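You operate a simulated robot arm through the tools that you are given. There is no shell and no other tool. Be economical: measure what you need, move in short steps, check, and stop when the job is done.

Carry out the task below with a simulated robot arm. There is one attempt and no reset: what you move stays moved.

TASK
Put the core pin labelled "1" from the top of the material bench on the blue pad there and the core pin that says "3" on top of the black yellow-capped socket there.

It is judged by the outcome, as a careful person would: the job done as asked, and still so three seconds after it is handed in. It fails if anything else is knocked over, pushed out of place, dropped, spilled or broken.

THE ROBOT
A 7-joint arm with a two-finger parallel gripper, fixed in place. Base frame: the origin is at the foot of the arm, x ahead of it, y to its left, z up; the work surface is at about z = 800. Lengths are in mm, angles in rad, forces in N, time in s.
With the tool pointing down near the work surface it reaches from about 300 to 700 mm from the base axis. Its first joint turns from -1.152 to 1.152 rad. Payload 1.57 kg.
Tool frame: the origin (TCP) lies between the finger pads and is the grasp point; the fingertips stand 30 mm ahead of it; z points along the fingers, y is the line along which they close. The gripper opens to 110 mm. The fingers are 24 mm wide and 12 mm thick; the gripper's body (48 by 112 mm) begins 78 mm behind the TCP.
Orientation is that of the tool frame in the base frame, as a unit quaternion [w, x, y, z]. With the fingers straight down and closing along the base's y, the tool's x points along the base's -x, its y along +y and its z along -z.

THE INTERFACE
- The arm moves only by the tool step_arm. Its argument "moves" is a list of rows, each a list of 3 entries, a list of its own where there are three numbers: the shift along the base's x, y, z in units of 25 mm (1.0 is 25 mm), then the turn about the base's z in units of 5 degrees (1.0 is 5 degrees), then the gripper command, from -1 (shut) to 1 (fully open), values between in proportion. In form: [[[x, y, z], twist, jaw], ...]. A call has 1 to 8 rows; each row shifts and turns the commanded pose from where the row before left it. A call with a number of a shift or a turn outside -1 to 1 is refused whole. A row lasts 0.2 s, in which the tool goes at most 50 mm and 0.15 rad; a call with a longer step from one row to the next is refused whole, and so is a gripper value outside its range. A pose out of reach is approached as far as the arm can. The call stops where the force on the tool passes 40 N (or 10 N more than at its start, if that is more) or the arm is blocked; 0.2 s more then pass. The fingers move at their own pace (about 108 mm/s each) and stop on an object; they squeeze with about 34 N. The grip force told is the motor's: it shows also when the fingers shut on nothing. Time passes only in rows, and 0.2 s behind the last, so rows that do not move let the fingers close. It gives the time, the measured TCP pose, the force on the tool (base axes), the opening and the grip force at its end, in the units of the frame above (readings bear some noise), and new pictures: "views" is both (left out), scene, wrist or none.
- Cameras (640 x 400 px; columns grow to the right, rows downward): "scene" is fixed at [143, -379.4, 1378.4]; the picture's right is [0.88, -0.48, 0.00], its down [-0.37, -0.67, -0.64] and it looks along [0.31, 0.56, -0.77] (base axes); focal length 309 px, centre (320, 200). "wrist" rides on the gripper at [-36, 0, -80] in the tool frame; the picture's right is [0.00, -1.00, 0.00], its down [0.97, 0.00, -0.24] and it looks along [0.24, 0.00, 0.97] (tool axes); focal length 218 px, centre (320, 200).
- locate(camera, pixels): for up to 12 pixels [column, row] of the newest picture of that camera ("zoom" is the newest enlarged one), the place [x, y, z] in the base frame of the surface seen there, good to about 2 mm, but the place of the scene camera against the robot may be out by one fixed shift of up to 25 mm in any direction. No time passes.
- close_up(camera, box): a new picture of the part [left, top, right, bottom] of that camera's present view, enlarged. No time passes.
- sign_off(): hands the job in; it is judged then, once.

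Work in short steps. Measure before you move; look again where a grasp or a placing could have gone wrong, and mend it. You have 60 turns and 120 pictures in all, the two below and enlarged ones among them. Open the gripper and draw the arm clear of the work before you hand the job in, unless the task says otherwise; then end with one line.

The tools are called as a command line: name --argument value ..., lists and objects as JSON in quotes. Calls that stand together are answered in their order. step_arm: Moves the arm, as the interface text tells. Its arguments: {"type":"object","properties":{"moves":{"type":"array"},"views":{"type":"string","enum":["both","scene","wrist","none"]}},"required":["moves"]} The other tools are called the same way: locate (camera, pixels) gives the place of the surface under pixels of a picture; close_up (camera, box) takes an enlarged picture of a part of a camera's view; sign_off () hands the job in.

At the start:

```text
clock: 0.0
position: [462.6, -4.7, 1052.3]
tool_rot: [0.0, 0.001, 1.0, 0.0]
force: [-1.0, 0.5, 0.8]
finger_gap: 110.0
gripper_force: 0.1
```

scene: 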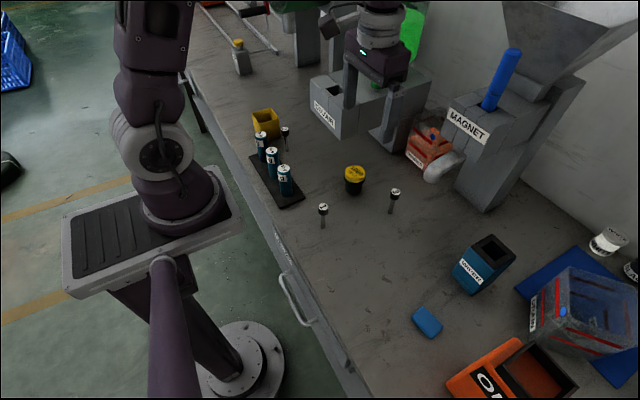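
wrist: 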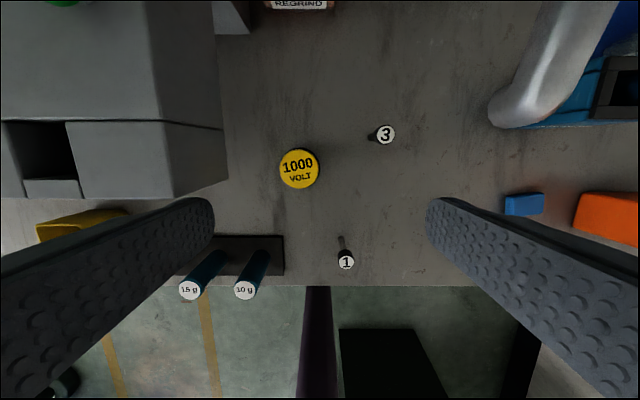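

The wrist view shows pin "3" at (385,134), pin "1" at (346,262), the socket at (299,168) and a blue pad at (524,204). I'll measure them and look closer at each.

locate --camera "wrist" --pixels '[[385, 134], [376, 136], [346, 262], [341, 240], [299, 168], [299, 152], [524, 204], [507, 205], [541, 203], [524, 195], [524, 213], [360, 200]]'

locate --camera "scene" --pixels '[[396, 190], [391, 212], [323, 207], [323, 226], [355, 170], [427, 318], [416, 322], [440, 325], [430, 308], [424, 332], [286, 131], [287, 149]]'

close_up --camera "scene" --box '[240, 100, 460, 240]'

close_up --camera "scene" --box '[380, 270, 480, 350]'

```text
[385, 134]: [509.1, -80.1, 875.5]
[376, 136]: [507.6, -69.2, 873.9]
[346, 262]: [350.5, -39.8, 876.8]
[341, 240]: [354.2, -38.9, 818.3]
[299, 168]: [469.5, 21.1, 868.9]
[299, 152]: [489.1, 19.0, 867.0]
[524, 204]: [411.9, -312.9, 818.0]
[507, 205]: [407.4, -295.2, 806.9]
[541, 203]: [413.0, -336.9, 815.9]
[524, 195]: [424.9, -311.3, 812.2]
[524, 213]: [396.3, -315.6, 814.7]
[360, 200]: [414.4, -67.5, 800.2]
```

```text
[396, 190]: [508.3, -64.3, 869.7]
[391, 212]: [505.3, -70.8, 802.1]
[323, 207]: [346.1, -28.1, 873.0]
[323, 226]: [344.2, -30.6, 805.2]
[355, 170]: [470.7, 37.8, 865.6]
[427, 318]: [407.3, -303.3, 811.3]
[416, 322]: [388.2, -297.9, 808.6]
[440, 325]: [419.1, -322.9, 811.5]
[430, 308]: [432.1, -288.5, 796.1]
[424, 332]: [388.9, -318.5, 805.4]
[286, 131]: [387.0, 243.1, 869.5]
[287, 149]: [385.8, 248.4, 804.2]
```

```text
2.86 times, centred on (350, 170) of scene
```

zoom: 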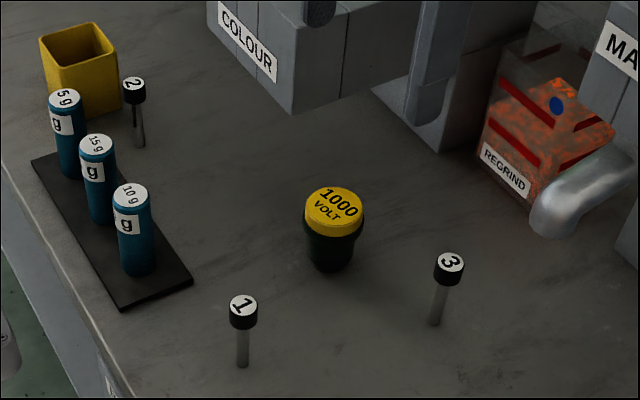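

```text
5.00 times, centred on (430, 310) of scene
```

zoom: 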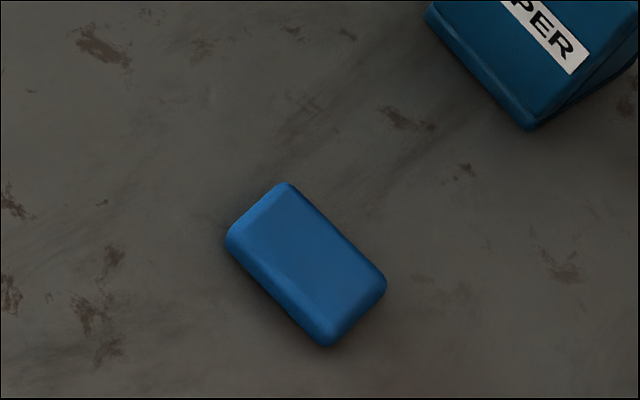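

Both pins stand about 75 mm tall. There is also a larger blue sheet at the right of the scene, around (560,280), so I'll look at that to settle which one is "the blue pad".

close_up --camera "scene" --box '[420, 210, 640, 400]'

locate --camera "scene" --pixels '[[577, 250], [520, 288], [560, 262], [620, 380], [560, 310]]'

close_up --camera "wrist" --box '[270, 110, 430, 290]'

```text
2.11 times, centred on (530, 305) of scene
```

zoom: 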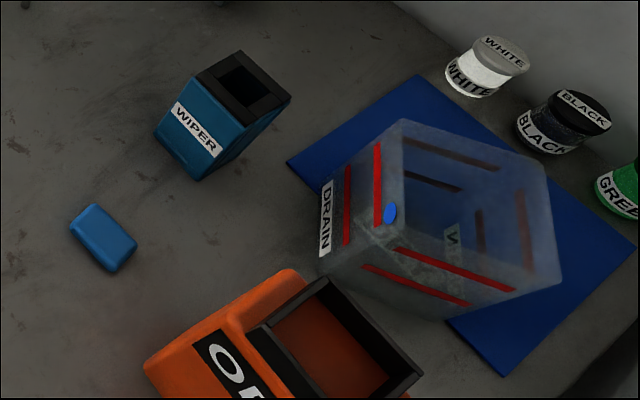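

```text
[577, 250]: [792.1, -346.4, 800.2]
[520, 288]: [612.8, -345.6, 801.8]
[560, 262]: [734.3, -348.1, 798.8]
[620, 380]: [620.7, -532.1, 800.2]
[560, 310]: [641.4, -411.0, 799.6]
```

```text
2.22 times, centred on (350, 200) of wrist
```

zoom: 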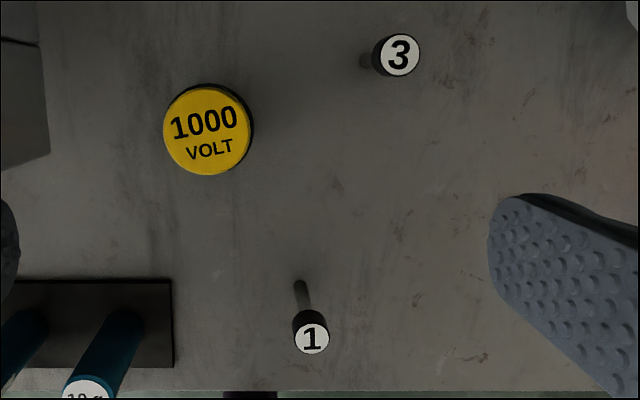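

The large sheet is a mat under the drain box, mostly out of reach, so "the blue pad" is the small block near (411,-313). I'll move above pin "1", part-close the jaws, and measure it again from close by.

step_arm --moves '[[[-0.884, -0.282, -0.6], 0, 0.2], [[-0.884, -0.282, -0.6], 0, 0.0], [[-0.884, -0.282, -0.6], 0, 0.0], [[-0.884, -0.282, -0.6], 0, 0.0], [[-0.884, -0.282, -0.6], 0, 0.0], [[0, 0, 0], 0, 0.0]]' --views "wrist"

```text
clock: 1.4
position: [351.4, -42.8, 978.8]
tool_rot: [0.0, 0.001, 1.0, 0.0]
force: [0.1, 0.8, 0.9]
finger_gap: 54.9
gripper_force: 0.0
```

wrist: 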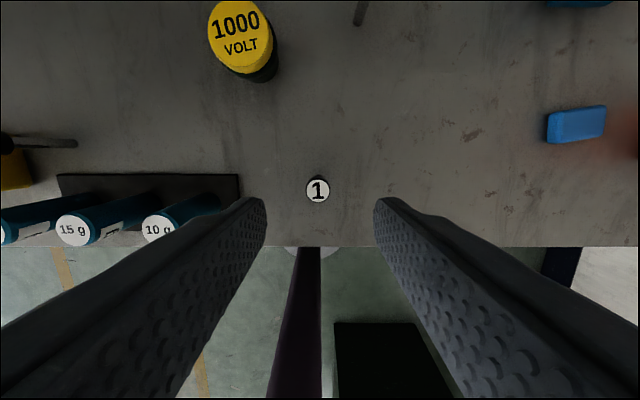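

Pin "1" is now at (318,190), between the fingers. I'll measure its head edges, the pad and the cap.

locate --camera "wrist" --pixels '[[318, 190], [307, 190], [329, 190], [318, 179], [318, 201], [577, 123], [549, 117], [606, 108], [551, 136], [605, 129], [238, 30]]'

close_up --camera "wrist" --box '[288, 165, 348, 215]'

close_up --camera "wrist" --box '[537, 95, 617, 150]'

```text
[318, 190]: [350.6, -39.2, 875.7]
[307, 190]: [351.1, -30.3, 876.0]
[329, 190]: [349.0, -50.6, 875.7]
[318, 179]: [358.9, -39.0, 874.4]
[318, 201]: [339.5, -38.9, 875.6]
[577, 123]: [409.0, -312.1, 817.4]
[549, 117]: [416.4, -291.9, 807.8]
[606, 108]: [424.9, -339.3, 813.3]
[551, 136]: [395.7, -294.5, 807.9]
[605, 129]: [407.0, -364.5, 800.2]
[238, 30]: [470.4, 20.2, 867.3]
```

```text
8.00 times, centred on (318, 190) of wrist
```

zoom: 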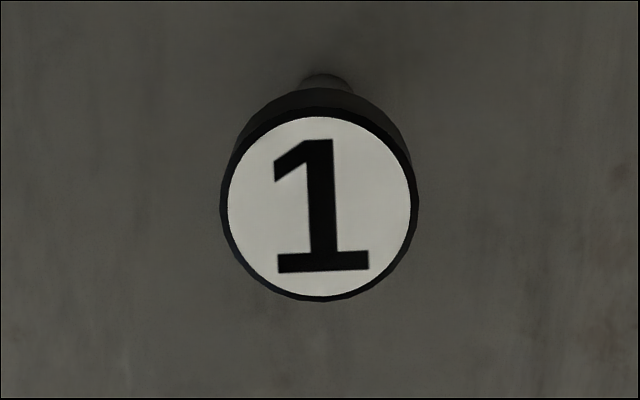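

```text
7.27 times, centred on (577, 122) of wrist
```

zoom: 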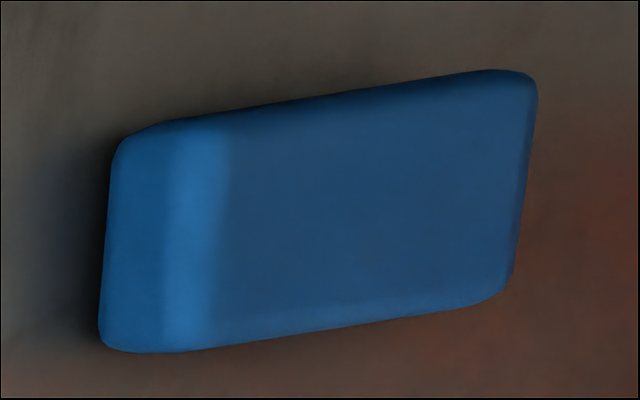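

The head of pin "1" is centred at (350,-39.5), top at z≈875.7, and the tool is lined up. I'll go down so the pads meet the head at about z=863.

step_arm --moves '[[[0, 0.03, -0.914], 0, 0.0], [[0, 0, -0.914], 0, 0.0], [[0, 0, -0.914], 0, 0.0], [[0, 0, -0.914], 0, 0.0], [[0, 0, -0.914], 0, 0.0], [[0, 0, 0], 0, 0.0]]' --views "both"

```text
clock: 2.8
position: [351.6, -39.9, 863.5]
tool_rot: [0.0, 0.001, 1.0, -0.001]
force: [-0.3, 0.8, 1.5]
finger_gap: 55.1
gripper_force: 0.1
```

scene: 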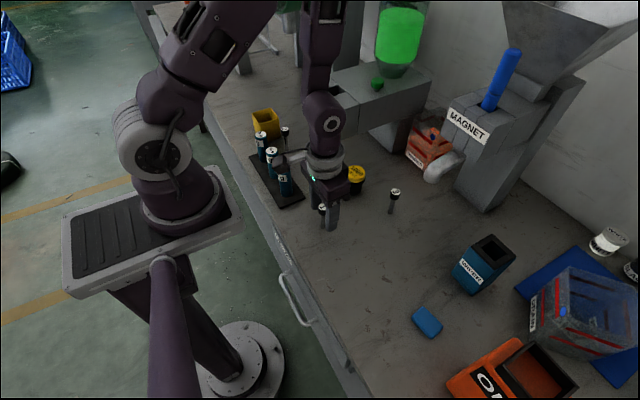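
wrist: 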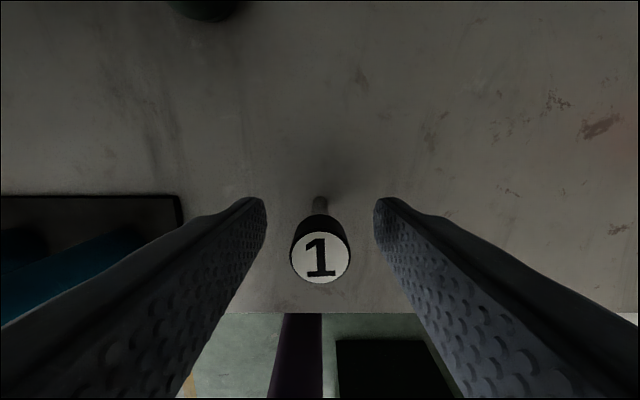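

Pin "1" sits between the fingers at (320,257), undisturbed. I'll close and then lift a little.

step_arm --moves '[[[0, 0, 0], 0, -0.4], [[0, 0, 0], 0, -0.6], [[0, 0, 0], 0, -1], [[0, 0, 0], 0, -1], [[0, 0, 0.4], 0, -1], [[0, 0, 0.8], 0, -1], [[0, 0, 0.8], 0, -1]]' --views "both"

```text
clock: 4.4
position: [350.7, -39.7, 913.2]
tool_rot: [-0.001, -0.001, 1.0, 0.001]
force: [-1.1, -0.5, -0.1]
finger_gap: 20.5
gripper_force: 34.1
```

scene: 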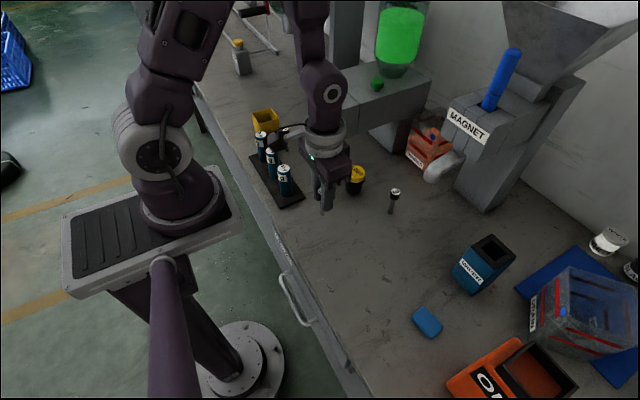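
wrist: 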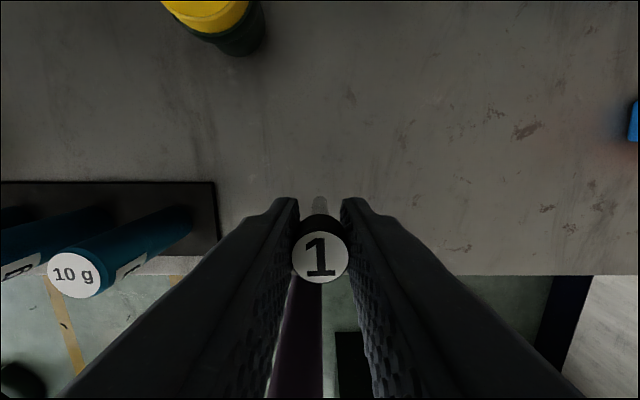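

The grip holds (gap 20.5, 34 N) and the pin hangs straight. I'll raise it and carry it towards the blue pad, stopping short so the pad stays in view.

step_arm --moves '[[[0, 0, 1], 0, -1], [[0.2, -1, 0.5], 0, -1], [[0.2, -1, 0], 0, -1], [[0.2, -1, 0], 0, -1], [[0.2, -1, 0], 0, -1], [[0.2, -1, 0], 0, -1], [[0.2, -1, 0], 0, -1], [[0.2, -1, 0], 0, -1]]' --views "none"

step_arm --moves '[[[0.2, -0.9, 0], 0, -1], [[0.2, -0.7, 0], 0, -1], [[0, 0, 0], 0, -1]]' --views "both"

```text
clock: 6.2
position: [385.4, -213.4, 950.4]
tool_rot: [0.0, 0.0, 1.0, 0.0]
force: [-0.2, 0.2, -0.3]
finger_gap: 20.6
gripper_force: 34.4
```

```text
clock: 7.0
position: [396.9, -253.7, 949.7]
tool_rot: [0.0, 0.0, 1.0, 0.0]
force: [0.1, -0.5, -1.1]
finger_gap: 20.2
gripper_force: 34.1
```

scene: 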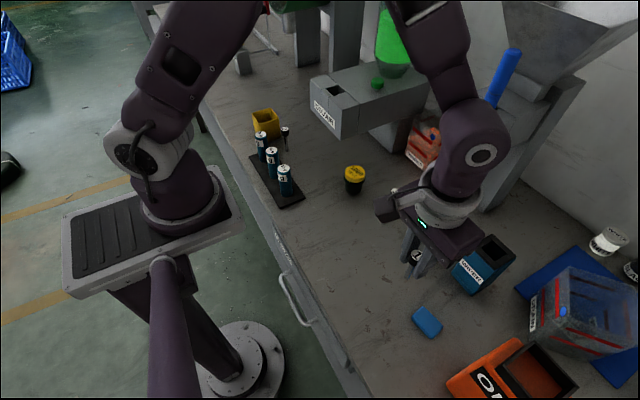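
wrist: 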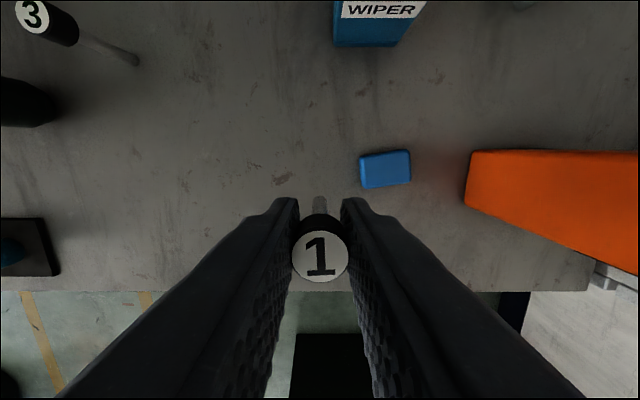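

The pad is in view at (385,168). I'll measure its outline, its top height and the orange box edge.

close_up --camera "wrist" --box '[345, 140, 425, 200]'

locate --camera "wrist" --pixels '[[387, 166], [370, 160], [405, 156], [368, 182], [405, 177], [378, 166], [396, 166], [387, 158], [387, 176], [470, 200], [472, 152], [490, 180]]'

```text
6.67 times, centred on (385, 170) of wrist
```

zoom: 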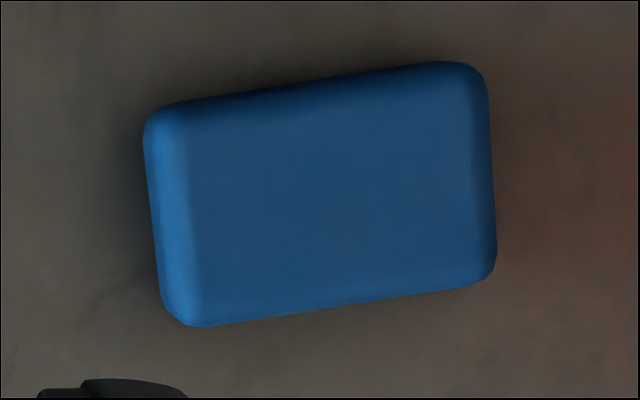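

```text
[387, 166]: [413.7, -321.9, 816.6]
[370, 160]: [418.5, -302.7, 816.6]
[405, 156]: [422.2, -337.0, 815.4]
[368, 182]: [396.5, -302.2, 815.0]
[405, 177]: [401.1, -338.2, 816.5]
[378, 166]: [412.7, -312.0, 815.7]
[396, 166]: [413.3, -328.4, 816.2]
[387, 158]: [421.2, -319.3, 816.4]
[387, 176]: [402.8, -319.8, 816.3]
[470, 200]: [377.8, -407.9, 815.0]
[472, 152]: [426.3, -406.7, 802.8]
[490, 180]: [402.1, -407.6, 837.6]
```

The pad's top centre is at about (410.5,-320), z≈816.3, and the orange box starts at y≈-407, so there is room. I'll go above the centre and down to about 10 mm over it.

step_arm --moves '[[[0.18, -0.88, 0], 0, -1], [[0.18, -0.87, 0], 0, -1], [[0.18, -0.87, 0], 0, -1], [[0, 0, -0.8], 0, -1], [[0, 0, -0.8], 0, -1], [[0, 0, -0.82], 0, -1], [[0, 0, 0], 0, -1]]' --views "both"

close_up --camera "scene" --box '[380, 250, 480, 350]'

close_up --camera "wrist" --box '[260, 150, 380, 290]'

```text
clock: 8.6
position: [410.8, -320.4, 890.8]
tool_rot: [0.001, 0.0, 1.0, 0.0]
force: [0.7, 0.7, -1.3]
finger_gap: 20.6
gripper_force: 33.8
```

scene: 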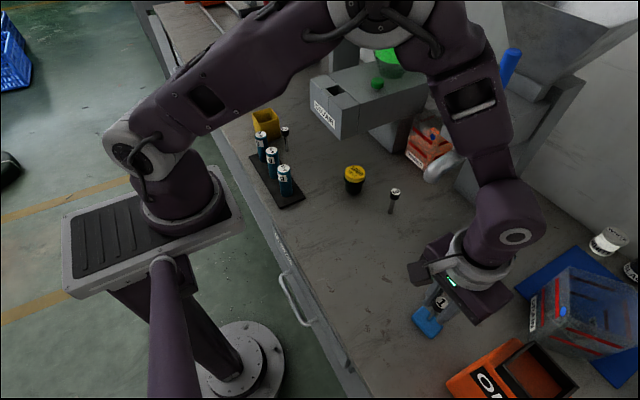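
wrist: 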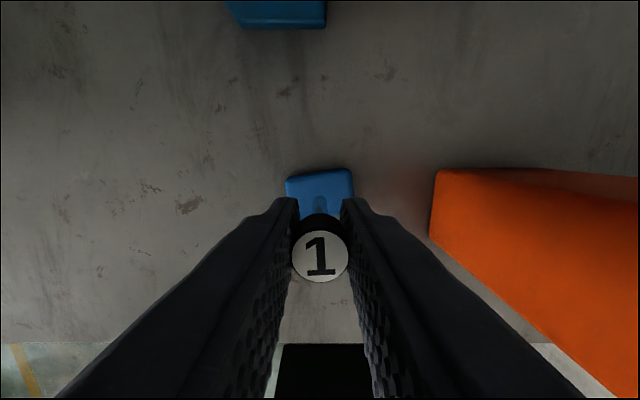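

```text
4.00 times, centred on (430, 300) of scene
```

zoom: 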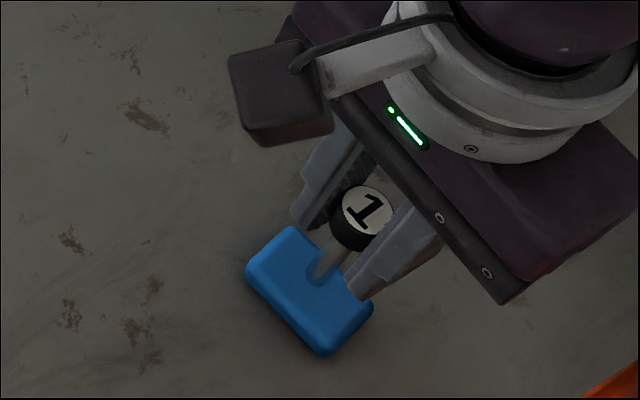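

```text
2.86 times, centred on (320, 220) of wrist
```

zoom: 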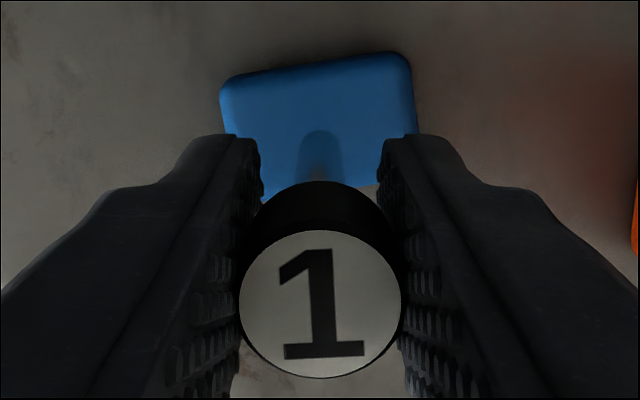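

The pin's foot hangs over the pad about 10 mm up. I'll lower it slowly and read the force.

step_arm --moves '[[[0, 0, -0.15], 0, -1], [[0, 0, -0.12], 0, -1], [[0, 0, -0.08], 0, -1], [[0, 0, 0], 0, -1]]' --views "both"

close_up --camera "scene" --box '[400, 270, 470, 350]'

close_up --camera "wrist" --box '[260, 150, 380, 290]'

```text
clock: 9.6
position: [409.7, -321.2, 881.8]
tool_rot: [0.001, 0.0, 1.0, 0.0]
force: [-0.7, -0.4, -1.3]
finger_gap: 20.4
gripper_force: 34.0
```

scene: 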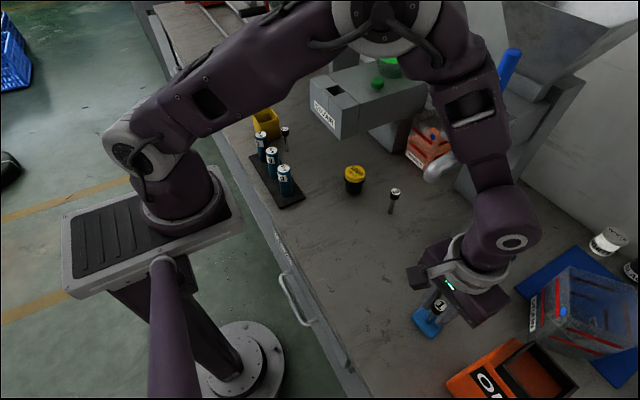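
wrist: 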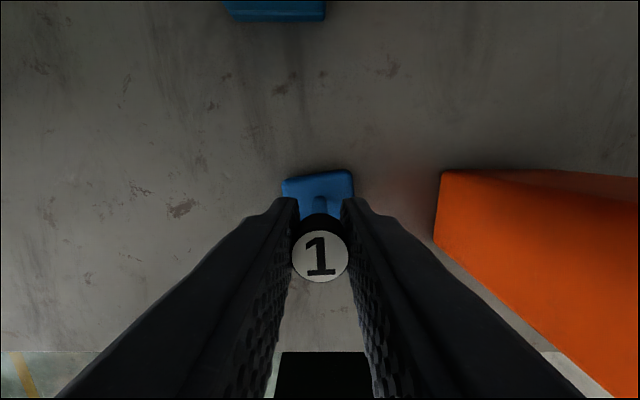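

```text
5.00 times, centred on (435, 310) of scene
```

zoom: 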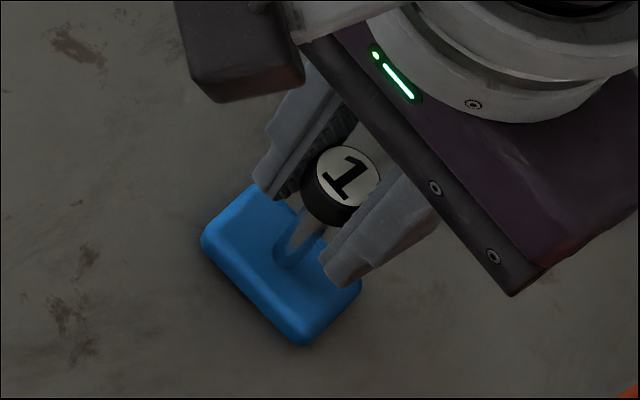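

```text
2.86 times, centred on (320, 220) of wrist
```

zoom: 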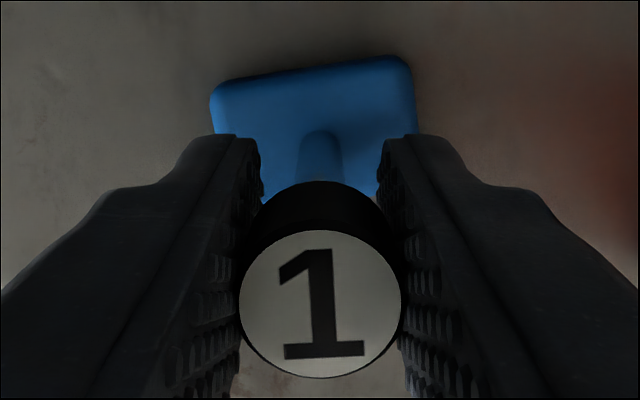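

There is no contact force yet. I'll go down in 0.5–1 mm steps.

step_arm --moves '[[[0, 0, -0.04], 0, -1], [[0, 0, -0.02], 0, -1], [[0, 0, 0], 0, -1]]' --views "none"

step_arm --moves '[[[0, 0, -0.03], 0, -1], [[0, 0, 0], 0, -1]]' --views "none"

```text
clock: 10.4
position: [409.2, -319.6, 879.6]
tool_rot: [0.0, 0.0, 1.0, 0.0]
force: [0.5, 0.4, -1.0]
finger_gap: 20.4
gripper_force: 34.4
```

```text
clock: 11.0
position: [409.8, -319.4, 878.9]
tool_rot: [0.0, 0.0, 1.0, -0.001]
force: [-1.5, -0.4, 8.7]
finger_gap: 20.3
gripper_force: 34.3
```

The force jumped to 8.7 N upward, so the pin is resting on the pad. I'll ease the jaws open and look.

step_arm --moves '[[[0, 0, 0.01], 0, -0.6], [[0, 0, 0], 0, -0.55], [[0, 0, 0], 0, -0.4], [[0, 0, 0], 0, -0.1], [[0, 0, 0], 0, 0.0], [[0, 0, 0], 0, 0.0]]' --views "both"

close_up --camera "scene" --box '[400, 270, 470, 350]'

```text
clock: 12.4
position: [408.5, -320.5, 879.3]
tool_rot: [0.0, 0.0, 1.0, 0.0]
force: [0.1, 0.7, 0.7]
finger_gap: 55.1
gripper_force: 0.0
```

scene: 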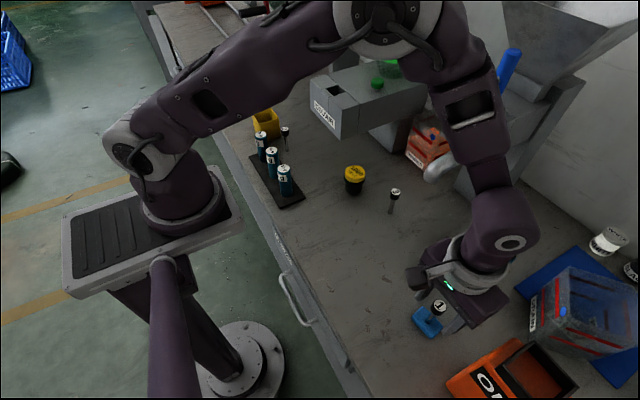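
wrist: 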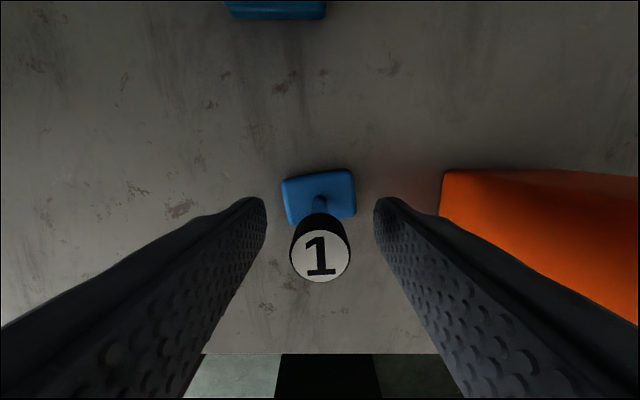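

```text
5.00 times, centred on (435, 310) of scene
```

zoom: 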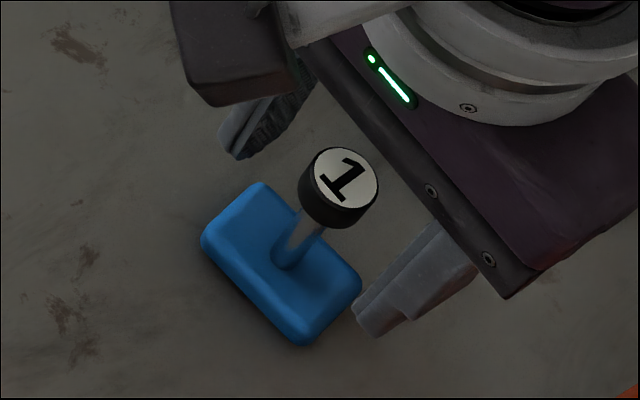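

Pin "1" stands upright and free in the middle of the pad. I'll rise straight up and then go over to pin "3".

step_arm --moves '[[[0, 0, 0.8], 0, 0.0], [[0, 0, 1], 0, 0.0], [[0, 0, 1], 0, 0.0], [[0, 0, 1], 0, 0.0], [[0, 0, 0.2], 0, 0.0], [[0.3, 0.8, 0], 0, 0.0], [[0.4, 0.96, 0], 0, 0.0], [[0.4, 0.96, 0], 0, 0.0]]' --views "none"

step_arm --moves '[[[0.4, 0.98, 0], 0, 0.0], [[0.4, 0.98, 0], 0, 0.0], [[0.4, 0.98, 0], 0, 0.0], [[0.4, 0.98, 0], 0, 0.0], [[0.4, 0.98, 0], 0, 0.0], [[0.4, 0.98, 0], 0, 0.0], [[0.4, 0.98, 0], 0, 0.0], [[0, 0, 0], 0, 0]]' --views "both"

```text
clock: 14.2
position: [436.2, -252.1, 978.7]
tool_rot: [0.0, 0.0, 1.0, 0.0]
force: [0.4, 0.0, 0.7]
finger_gap: 54.9
gripper_force: 0.0
```

```text
clock: 15.8
position: [496.2, -94.3, 978.6]
tool_rot: [-0.01, 0.009, 1.0, -0.002]
force: [-12.0, -6.4, -0.5]
finger_gap: 60.2
gripper_force: 3.3
stopped in row 7: the force on the tool passed its limit (the readings are from after the stop); the commanded pose is now the measured one
```

scene: 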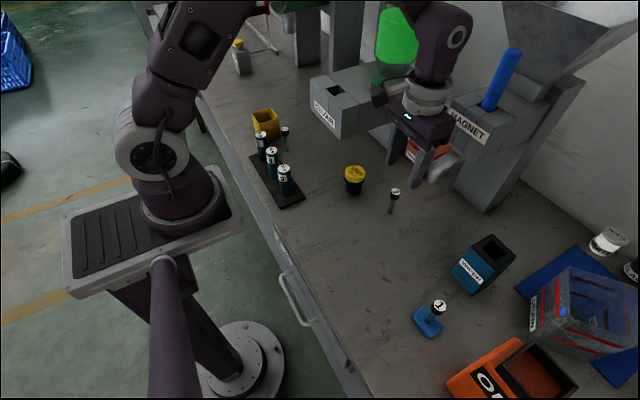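
wrist: 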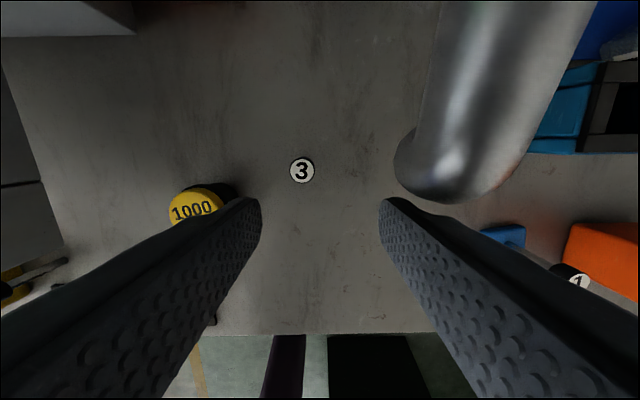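

The tool has touched the steel pipe near wrist (430,170), on the right finger. I'll measure the pipe around there before moving away.

locate --camera "wrist" --pixels '[[302, 170], [400, 160], [420, 190], [450, 195], [450, 160], [480, 190], [440, 100], [500, 100], [388, 205], [450, 40], [530, 100], [196, 205]]'

close_up --camera "scene" --box '[370, 80, 500, 220]'

close_up --camera "wrist" --box '[360, 80, 540, 260]'

```text
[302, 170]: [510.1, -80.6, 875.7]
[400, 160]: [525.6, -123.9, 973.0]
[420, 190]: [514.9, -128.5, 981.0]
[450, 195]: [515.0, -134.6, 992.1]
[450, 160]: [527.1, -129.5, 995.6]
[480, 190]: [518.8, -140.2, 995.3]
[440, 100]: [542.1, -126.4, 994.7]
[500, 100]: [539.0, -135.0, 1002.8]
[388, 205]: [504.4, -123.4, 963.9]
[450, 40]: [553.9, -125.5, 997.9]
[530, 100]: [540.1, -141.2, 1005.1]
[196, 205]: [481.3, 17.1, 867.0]
```

```text
2.86 times, centred on (435, 150) of scene
```

zoom: 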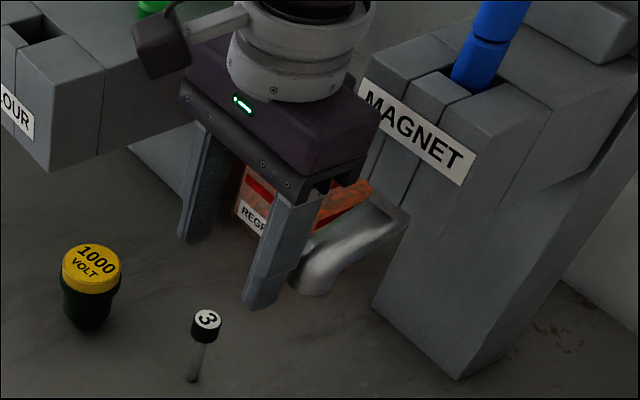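

```text
2.22 times, centred on (450, 170) of wrist
```

zoom: 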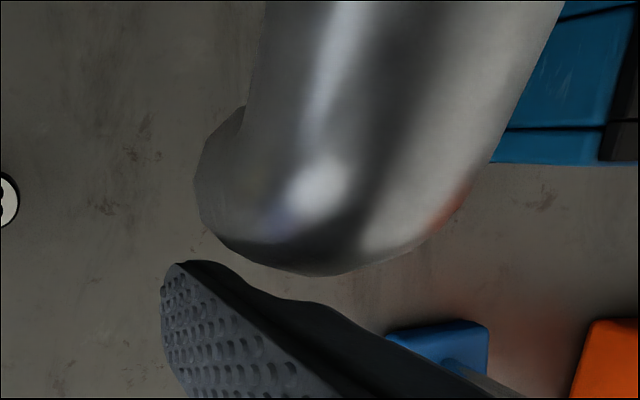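

The pipe's end lies at x≥513, y≤-121, z up to about 1005, close to pin "3" at (510,-80.5). I'll back straight out along -x and check that the pipe has not shifted, then turn the gripper 90° so it fits beside the pipe.

step_arm --moves '[[[-0.4, 0, 0], 0, 0.0], [[-0.8, 0, 0], 0, 0.0], [[-1, 0, 0], 0, 0.0], [[-1, 0, 0], 0, 0.0], [[-0.2, 0, 0], 0, 0.0]]' --views "both"

close_up --camera "scene" --box '[360, 80, 540, 220]'

```text
clock: 17.0
position: [412.2, -92.6, 977.3]
tool_rot: [-0.009, 0.008, 1.0, -0.002]
force: [-0.2, 0.5, -0.1]
finger_gap: 55.1
gripper_force: 0.1
```

scene: 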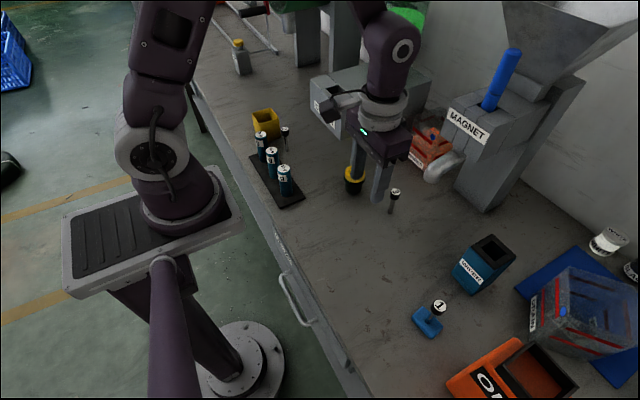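
wrist: 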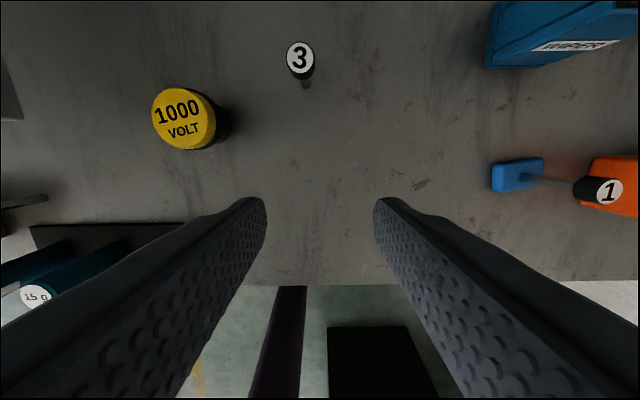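

```text
2.86 times, centred on (450, 150) of scene
```

zoom: 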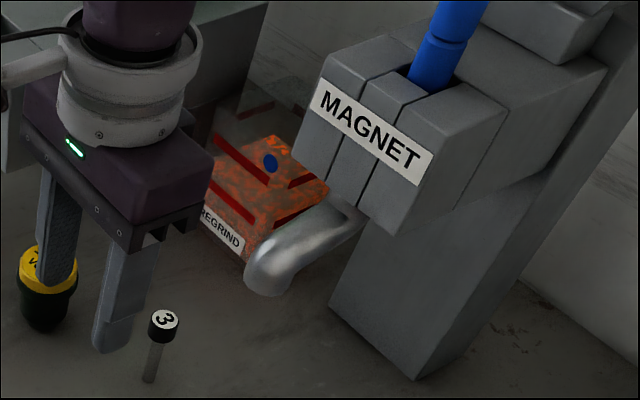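

The pipe is where it was, and everything still stands. I'll turn the gripper 90° here so the camera side faces +y, away from the pipe.

step_arm --moves '[[[0, 0, 0], 1, 0.0], [[0, 0, 0], 1, 0.0], [[0, 0, 0], 1, 0.0], [[0, 0, 0], 1, 0.0], [[0, 0, 0], 1, 0.0], [[0, 0, 0], 1, 0.0], [[0, 0, 0], 1, 0.0], [[0, 0, 0], 1, 0.0]]' --views "none"

step_arm --moves '[[[0, 0, 0], 1, 0.0], [[0, 0, 0], 1, 0.0], [[0, 0, 0], 1, 0.0], [[0, 0, 0], 1, 0.0], [[0, 0, 0], 1, 0.0], [[0, 0, 0], 1, 0.0], [[0, 0, 0], 1, 0.0], [[0, 0, 0], 1, 0.0]]' --views "none"

step_arm --moves '[[[0, 0, 0], 1, 0.0], [[0, 0, 0], 1, 0.0], [[0, 0, 0], 0.18, 0.0], [[0, 0, 0], 0, 0.0]]' --views "both"

```text
clock: 18.8
position: [412.3, -92.6, 977.4]
tool_rot: [-0.008, -0.337, 0.942, -0.004]
force: [-0.2, -0.5, 0.4]
finger_gap: 54.9
gripper_force: 0.1
```

```text
clock: 20.6
position: [412.6, -92.0, 977.5]
tool_rot: [-0.005, -0.638, 0.77, -0.007]
force: [0.2, 0.0, -0.7]
finger_gap: 54.8
gripper_force: 0.1
```

```text
clock: 21.6
position: [412.8, -92.0, 978.5]
tool_rot: [0.004, 0.708, -0.706, 0.007]
force: [-0.4, 1.3, -0.1]
finger_gap: 55.0
gripper_force: 0.1
```

scene: 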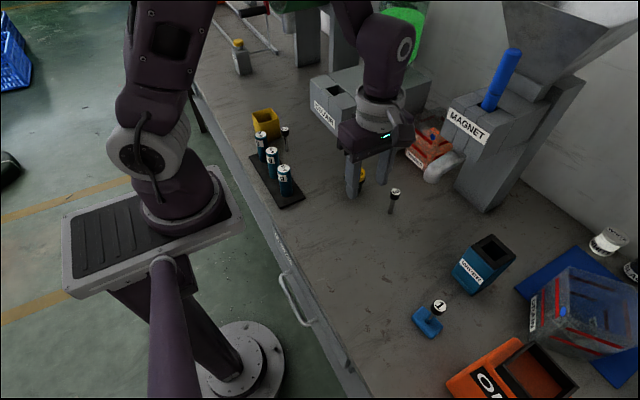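
wrist: 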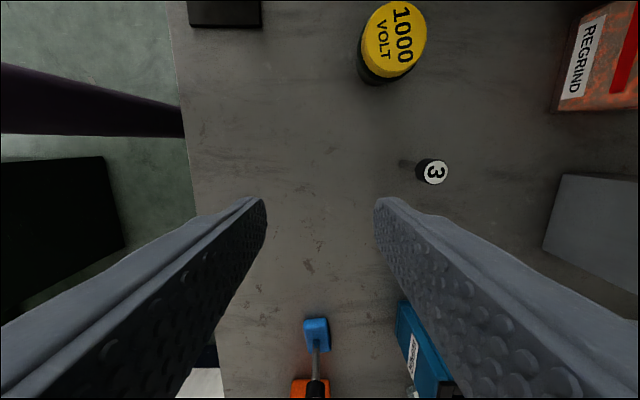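

The turn is done. Before closing in, I'll measure the magnet housing, the regrind box and the colour block around pin "3" and the socket.

locate --camera "scene" --pixels '[[447, 112], [462, 95], [468, 158], [440, 150], [412, 158], [456, 158], [315, 100], [336, 130], [425, 175], [432, 130]]'

locate --camera "wrist" --pixels '[[435, 172], [398, 35], [386, 50], [560, 100], [548, 250], [560, 180]]'

```text
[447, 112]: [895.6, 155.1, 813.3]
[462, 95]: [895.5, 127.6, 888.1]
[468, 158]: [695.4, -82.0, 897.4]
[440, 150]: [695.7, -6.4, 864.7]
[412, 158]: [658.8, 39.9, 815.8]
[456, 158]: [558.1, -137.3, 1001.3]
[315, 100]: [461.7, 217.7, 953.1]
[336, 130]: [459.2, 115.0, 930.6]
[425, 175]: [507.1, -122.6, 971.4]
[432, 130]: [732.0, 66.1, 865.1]
```

```text
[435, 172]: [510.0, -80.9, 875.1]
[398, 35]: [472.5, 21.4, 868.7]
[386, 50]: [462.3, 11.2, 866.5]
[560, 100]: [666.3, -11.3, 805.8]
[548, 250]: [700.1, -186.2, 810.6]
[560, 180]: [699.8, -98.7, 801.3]
```

Let me check the magnet head and the colour block's near edge and top too.

locate --camera "scene" --pixels '[[470, 125], [452, 118], [485, 145], [452, 108], [325, 82], [335, 88], [345, 110], [418, 95], [400, 75], [350, 85]]'

close_up --camera "scene" --box '[300, 50, 540, 220]'

```text
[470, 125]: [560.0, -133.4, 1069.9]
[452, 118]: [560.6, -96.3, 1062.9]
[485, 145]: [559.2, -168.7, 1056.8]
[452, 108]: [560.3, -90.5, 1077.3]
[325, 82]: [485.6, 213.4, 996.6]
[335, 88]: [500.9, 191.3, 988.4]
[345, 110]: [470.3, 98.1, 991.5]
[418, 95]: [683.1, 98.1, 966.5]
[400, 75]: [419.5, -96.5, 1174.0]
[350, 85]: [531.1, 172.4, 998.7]
```

```text
2.35 times, centred on (420, 135) of scene
```

zoom: 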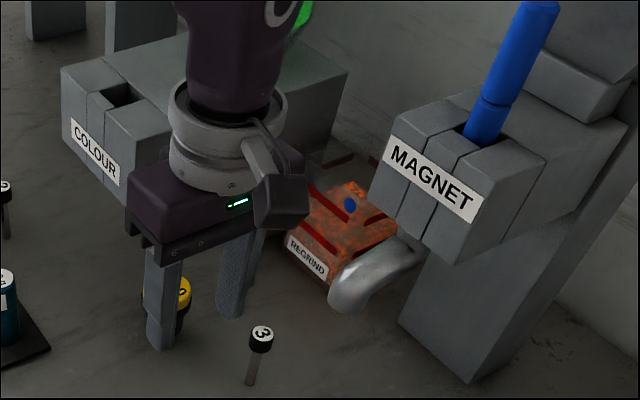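

The magnet head's front face is at x≈560 with its left side near y≈-100, so a gripper lying along x might touch it. I'll measure its lower-left corner.

locate --camera "zoom" --pixels '[[373, 200], [392, 130], [398, 114], [435, 245], [452, 258], [345, 280], [350, 300], [365, 265], [400, 240], [160, 165], [200, 60]]'

```text
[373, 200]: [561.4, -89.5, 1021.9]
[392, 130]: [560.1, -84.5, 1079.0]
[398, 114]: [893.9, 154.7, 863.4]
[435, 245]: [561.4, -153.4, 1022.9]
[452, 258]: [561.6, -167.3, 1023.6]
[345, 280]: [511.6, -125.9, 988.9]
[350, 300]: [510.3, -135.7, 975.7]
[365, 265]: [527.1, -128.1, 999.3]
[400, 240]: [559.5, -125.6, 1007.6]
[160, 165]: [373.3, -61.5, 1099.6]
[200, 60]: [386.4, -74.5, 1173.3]
```

The head starts at x≈562, z≈1021, and the pipe tip is at (511,-125..-140). With the jaws' line along (+x,+y) the body clears both by over 10 mm, so I'll turn another 45°.

step_arm --moves '[[[0, 0, 0], 1, 0.0], [[0, 0, 0], 1, 0.0], [[0, 0, 0], 1, 0.0], [[0, 0, 0], 1, 0.0], [[0, 0, 0], 1, 0.0], [[0, 0, 0], 1, 0.0], [[0, 0, 0], 1, 0.0], [[0, 0, 0], 1, 0.0]]' --views "none"

step_arm --moves '[[[0, 0, 0], 1, 0.0], [[0.6, 0.16, 0], 0, 0.0], [[0.8, 0.2, 0], 0, 0.0], [[0.8, 0.2, 0], 0, 0.0], [[0, 0, 0], 0, 0.0]]' --views "both"

```text
clock: 23.4
position: [413.0, -93.8, 976.7]
tool_rot: [0.001, 0.906, -0.422, 0.008]
force: [-0.5, -0.2, 0.0]
finger_gap: 54.9
gripper_force: 0.2
```

```text
clock: 24.6
position: [467.8, -78.6, 977.4]
tool_rot: [0.002, 0.924, -0.382, 0.008]
force: [0.8, -0.6, 0.6]
finger_gap: 55.1
gripper_force: 0.1
```

scene: 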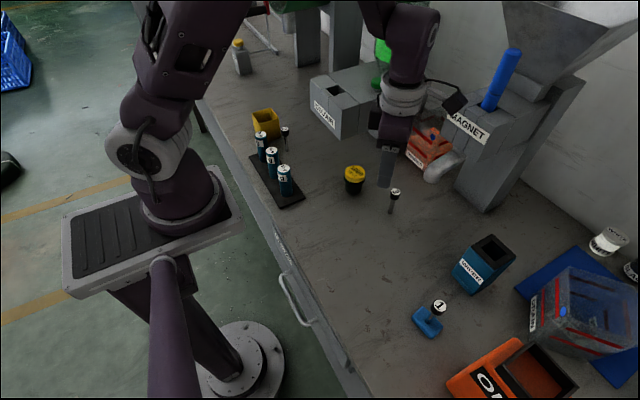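
wrist: 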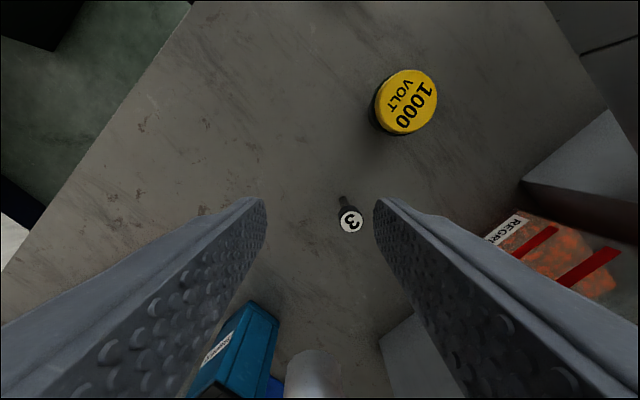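

A dark box on the wrist, at scene (455,97), now points towards the magnet head. I'll measure where it sits.

close_up --camera "scene" --box '[360, 40, 520, 220]'

locate --camera "scene" --pixels '[[455, 97], [458, 108], [466, 100], [455, 90], [446, 104], [430, 82], [400, 100], [385, 165]]'

```text
2.22 times, centred on (440, 130) of scene
```

zoom: 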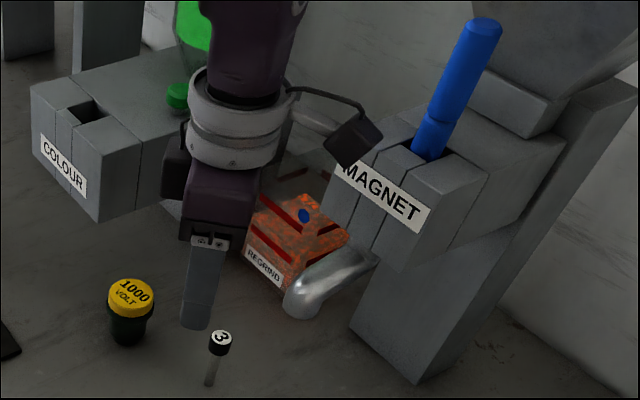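

```text
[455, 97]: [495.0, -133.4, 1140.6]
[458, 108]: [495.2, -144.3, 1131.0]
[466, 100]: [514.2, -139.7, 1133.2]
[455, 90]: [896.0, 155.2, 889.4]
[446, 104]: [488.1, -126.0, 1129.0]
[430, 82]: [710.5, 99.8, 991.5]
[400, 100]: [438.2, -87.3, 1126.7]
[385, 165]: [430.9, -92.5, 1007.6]
```

That box hangs about 80 mm out and 150 mm up, too close to the pipe and head in this pose. I'll turn back to 90°, come down beside the pin on its free +y side near (510,-28), and slide in along -y at low height, below the magnet head.

step_arm --moves '[[[-0.2, 0.5, 0], -1, 0.0], [[0, 0.5, 0], -1, 0.0], [[0, 0.5, 0], -1, 0.0], [[0, 0.5, 0], -1, 0.0], [[0, 0, 0], -1, 0.0], [[0, 0, 0], -1, 0.0], [[0, 0, 0], -1, 0.0], [[0, 0, 0], -1, 0.0]]' --views "none"

step_arm --moves '[[[0, 0, 0], -1, 0.0], [[0.65, 0, 0], 0, 0.0], [[0.65, 0, 0], 0, 0.0], [[0.61, 0, 0], 0, 0.0], [[0, 0, 0], 0, 0.0]]' --views "both"

```text
clock: 26.4
position: [462.7, -30.0, 977.6]
tool_rot: [0.004, 0.737, -0.676, 0.007]
force: [0.1, -0.1, 0.0]
finger_gap: 55.0
gripper_force: 0.1
```

```text
clock: 27.6
position: [509.5, -30.6, 977.9]
tool_rot: [0.005, 0.708, -0.706, 0.008]
force: [0.0, 0.5, -0.9]
finger_gap: 55.1
gripper_force: 0.0
```

scene: 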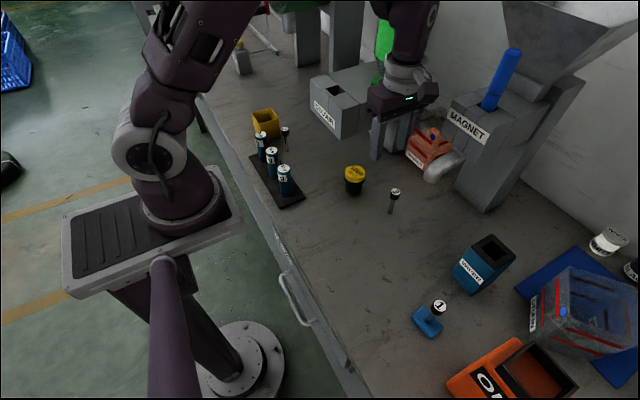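
wrist: 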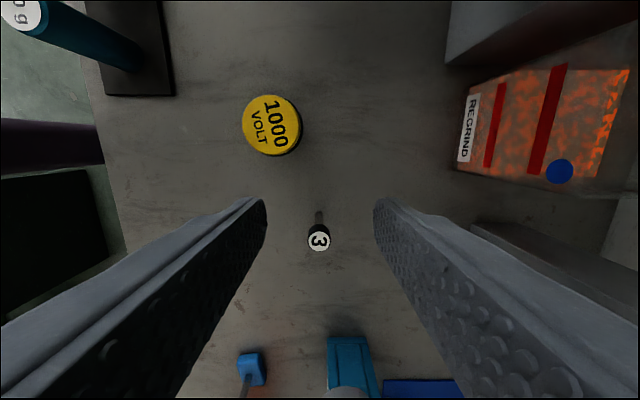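

The pin's column (319) is centred between the fingers. I'll descend here to z≈874, beside pin and socket.

step_arm --moves '[[[0, -0.1, -0.8], 0, 0.0], [[0, 0, -0.8], 0, 0.0], [[0, 0, -0.8], 0, 0.0], [[0, 0, -0.8], 0, 0.0], [[0, 0, -0.5], 0, 0.0], [[0, 0, -0.4], 0, 0.0], [[0, 0, 0], 0, 0.0]]' --views "both"

close_up --camera "scene" --box '[340, 80, 500, 240]'

locate --camera "wrist" --pixels '[[319, 390]]'

```text
clock: 29.2
position: [509.9, -31.0, 875.8]
tool_rot: [0.004, 0.707, -0.707, 0.007]
force: [-0.9, -0.7, 0.2]
finger_gap: 54.9
gripper_force: 0.1
```

scene: 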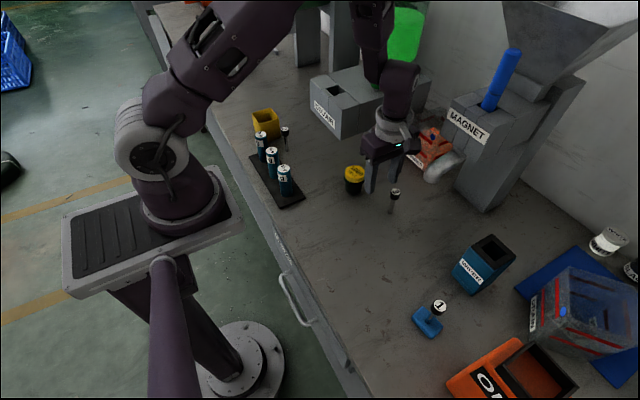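
wrist: 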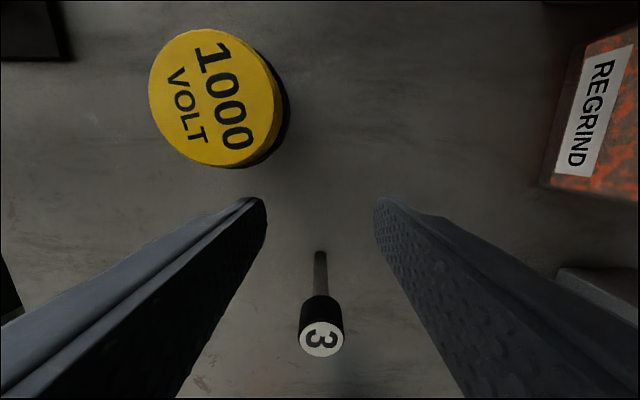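

```text
2.50 times, centred on (420, 160) of scene
```

zoom: 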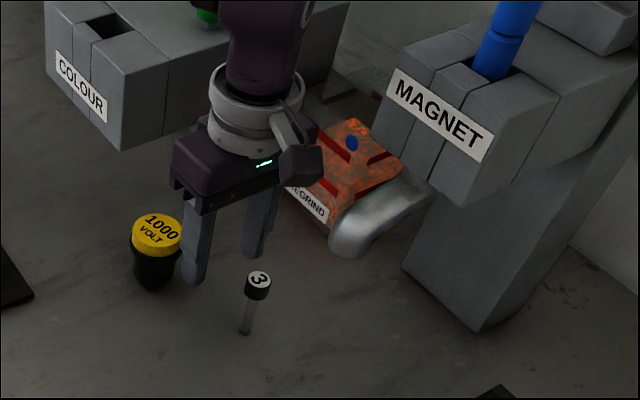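

```text
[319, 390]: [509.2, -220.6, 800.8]
```

Pin "3" is at (321,338), centred. Before sliding in I'll check the wrist box's height against the pipe.

locate --camera "zoom" --pixels '[[298, 180], [318, 178], [285, 155], [310, 150], [340, 245], [345, 222], [375, 200], [258, 280]]'

```text
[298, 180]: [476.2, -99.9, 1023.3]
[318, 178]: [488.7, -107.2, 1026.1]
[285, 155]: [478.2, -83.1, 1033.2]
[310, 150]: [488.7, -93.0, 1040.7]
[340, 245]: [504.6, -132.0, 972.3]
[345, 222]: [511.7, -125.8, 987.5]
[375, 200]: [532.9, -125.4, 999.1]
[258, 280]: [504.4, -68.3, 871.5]
```

The box bottom is at z≈1022 and x≤492, so it clears the pipe (x≥505, top ≈1003). I'll slide in along -y in small rows until the pin is between the pads.

step_arm --moves '[[[0, -0.4, 0], 0, 0.0], [[0, -0.4, 0], 0, 0.0], [[0, -0.4, 0], 0, 0.0], [[0, -0.35, 0], 0, 0.0], [[0, -0.3, 0], 0, 0.0], [[0, 0, 0], 0, 0.0]]' --views "both"

close_up --camera "scene" --box '[340, 80, 500, 240]'

```text
clock: 30.6
position: [509.2, -77.1, 876.1]
tool_rot: [0.005, 0.707, -0.707, 0.007]
force: [0.2, -1.0, 0.4]
finger_gap: 55.0
gripper_force: 0.0
```

scene: 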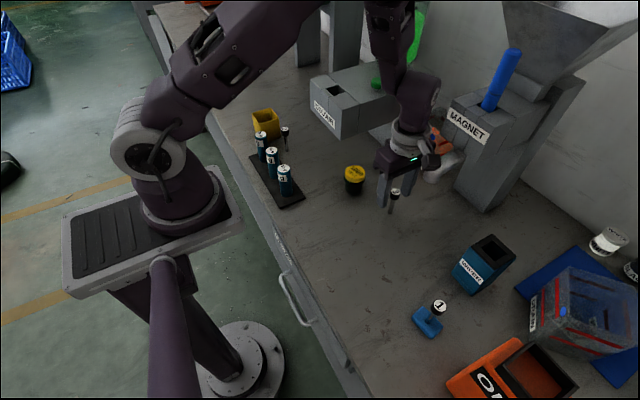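
wrist: 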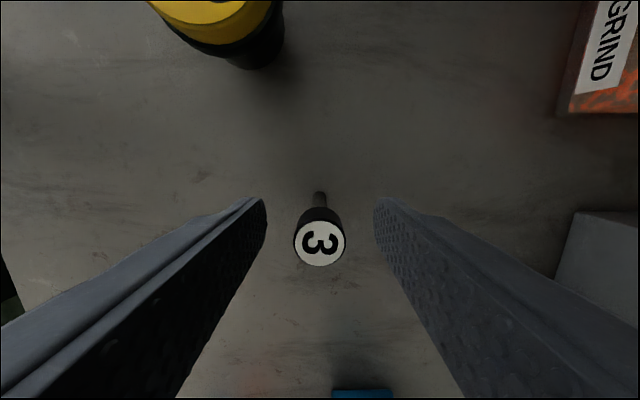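

```text
2.50 times, centred on (420, 160) of scene
```

zoom: 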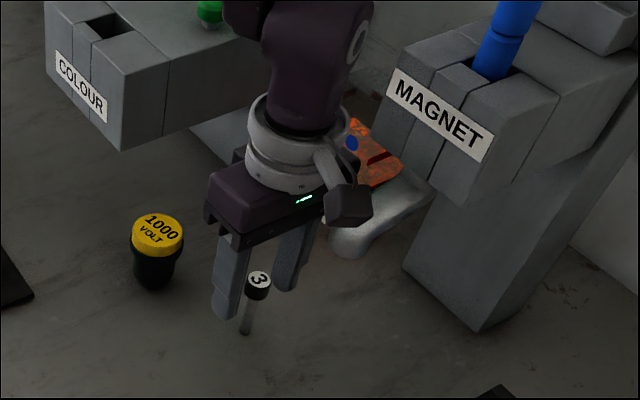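

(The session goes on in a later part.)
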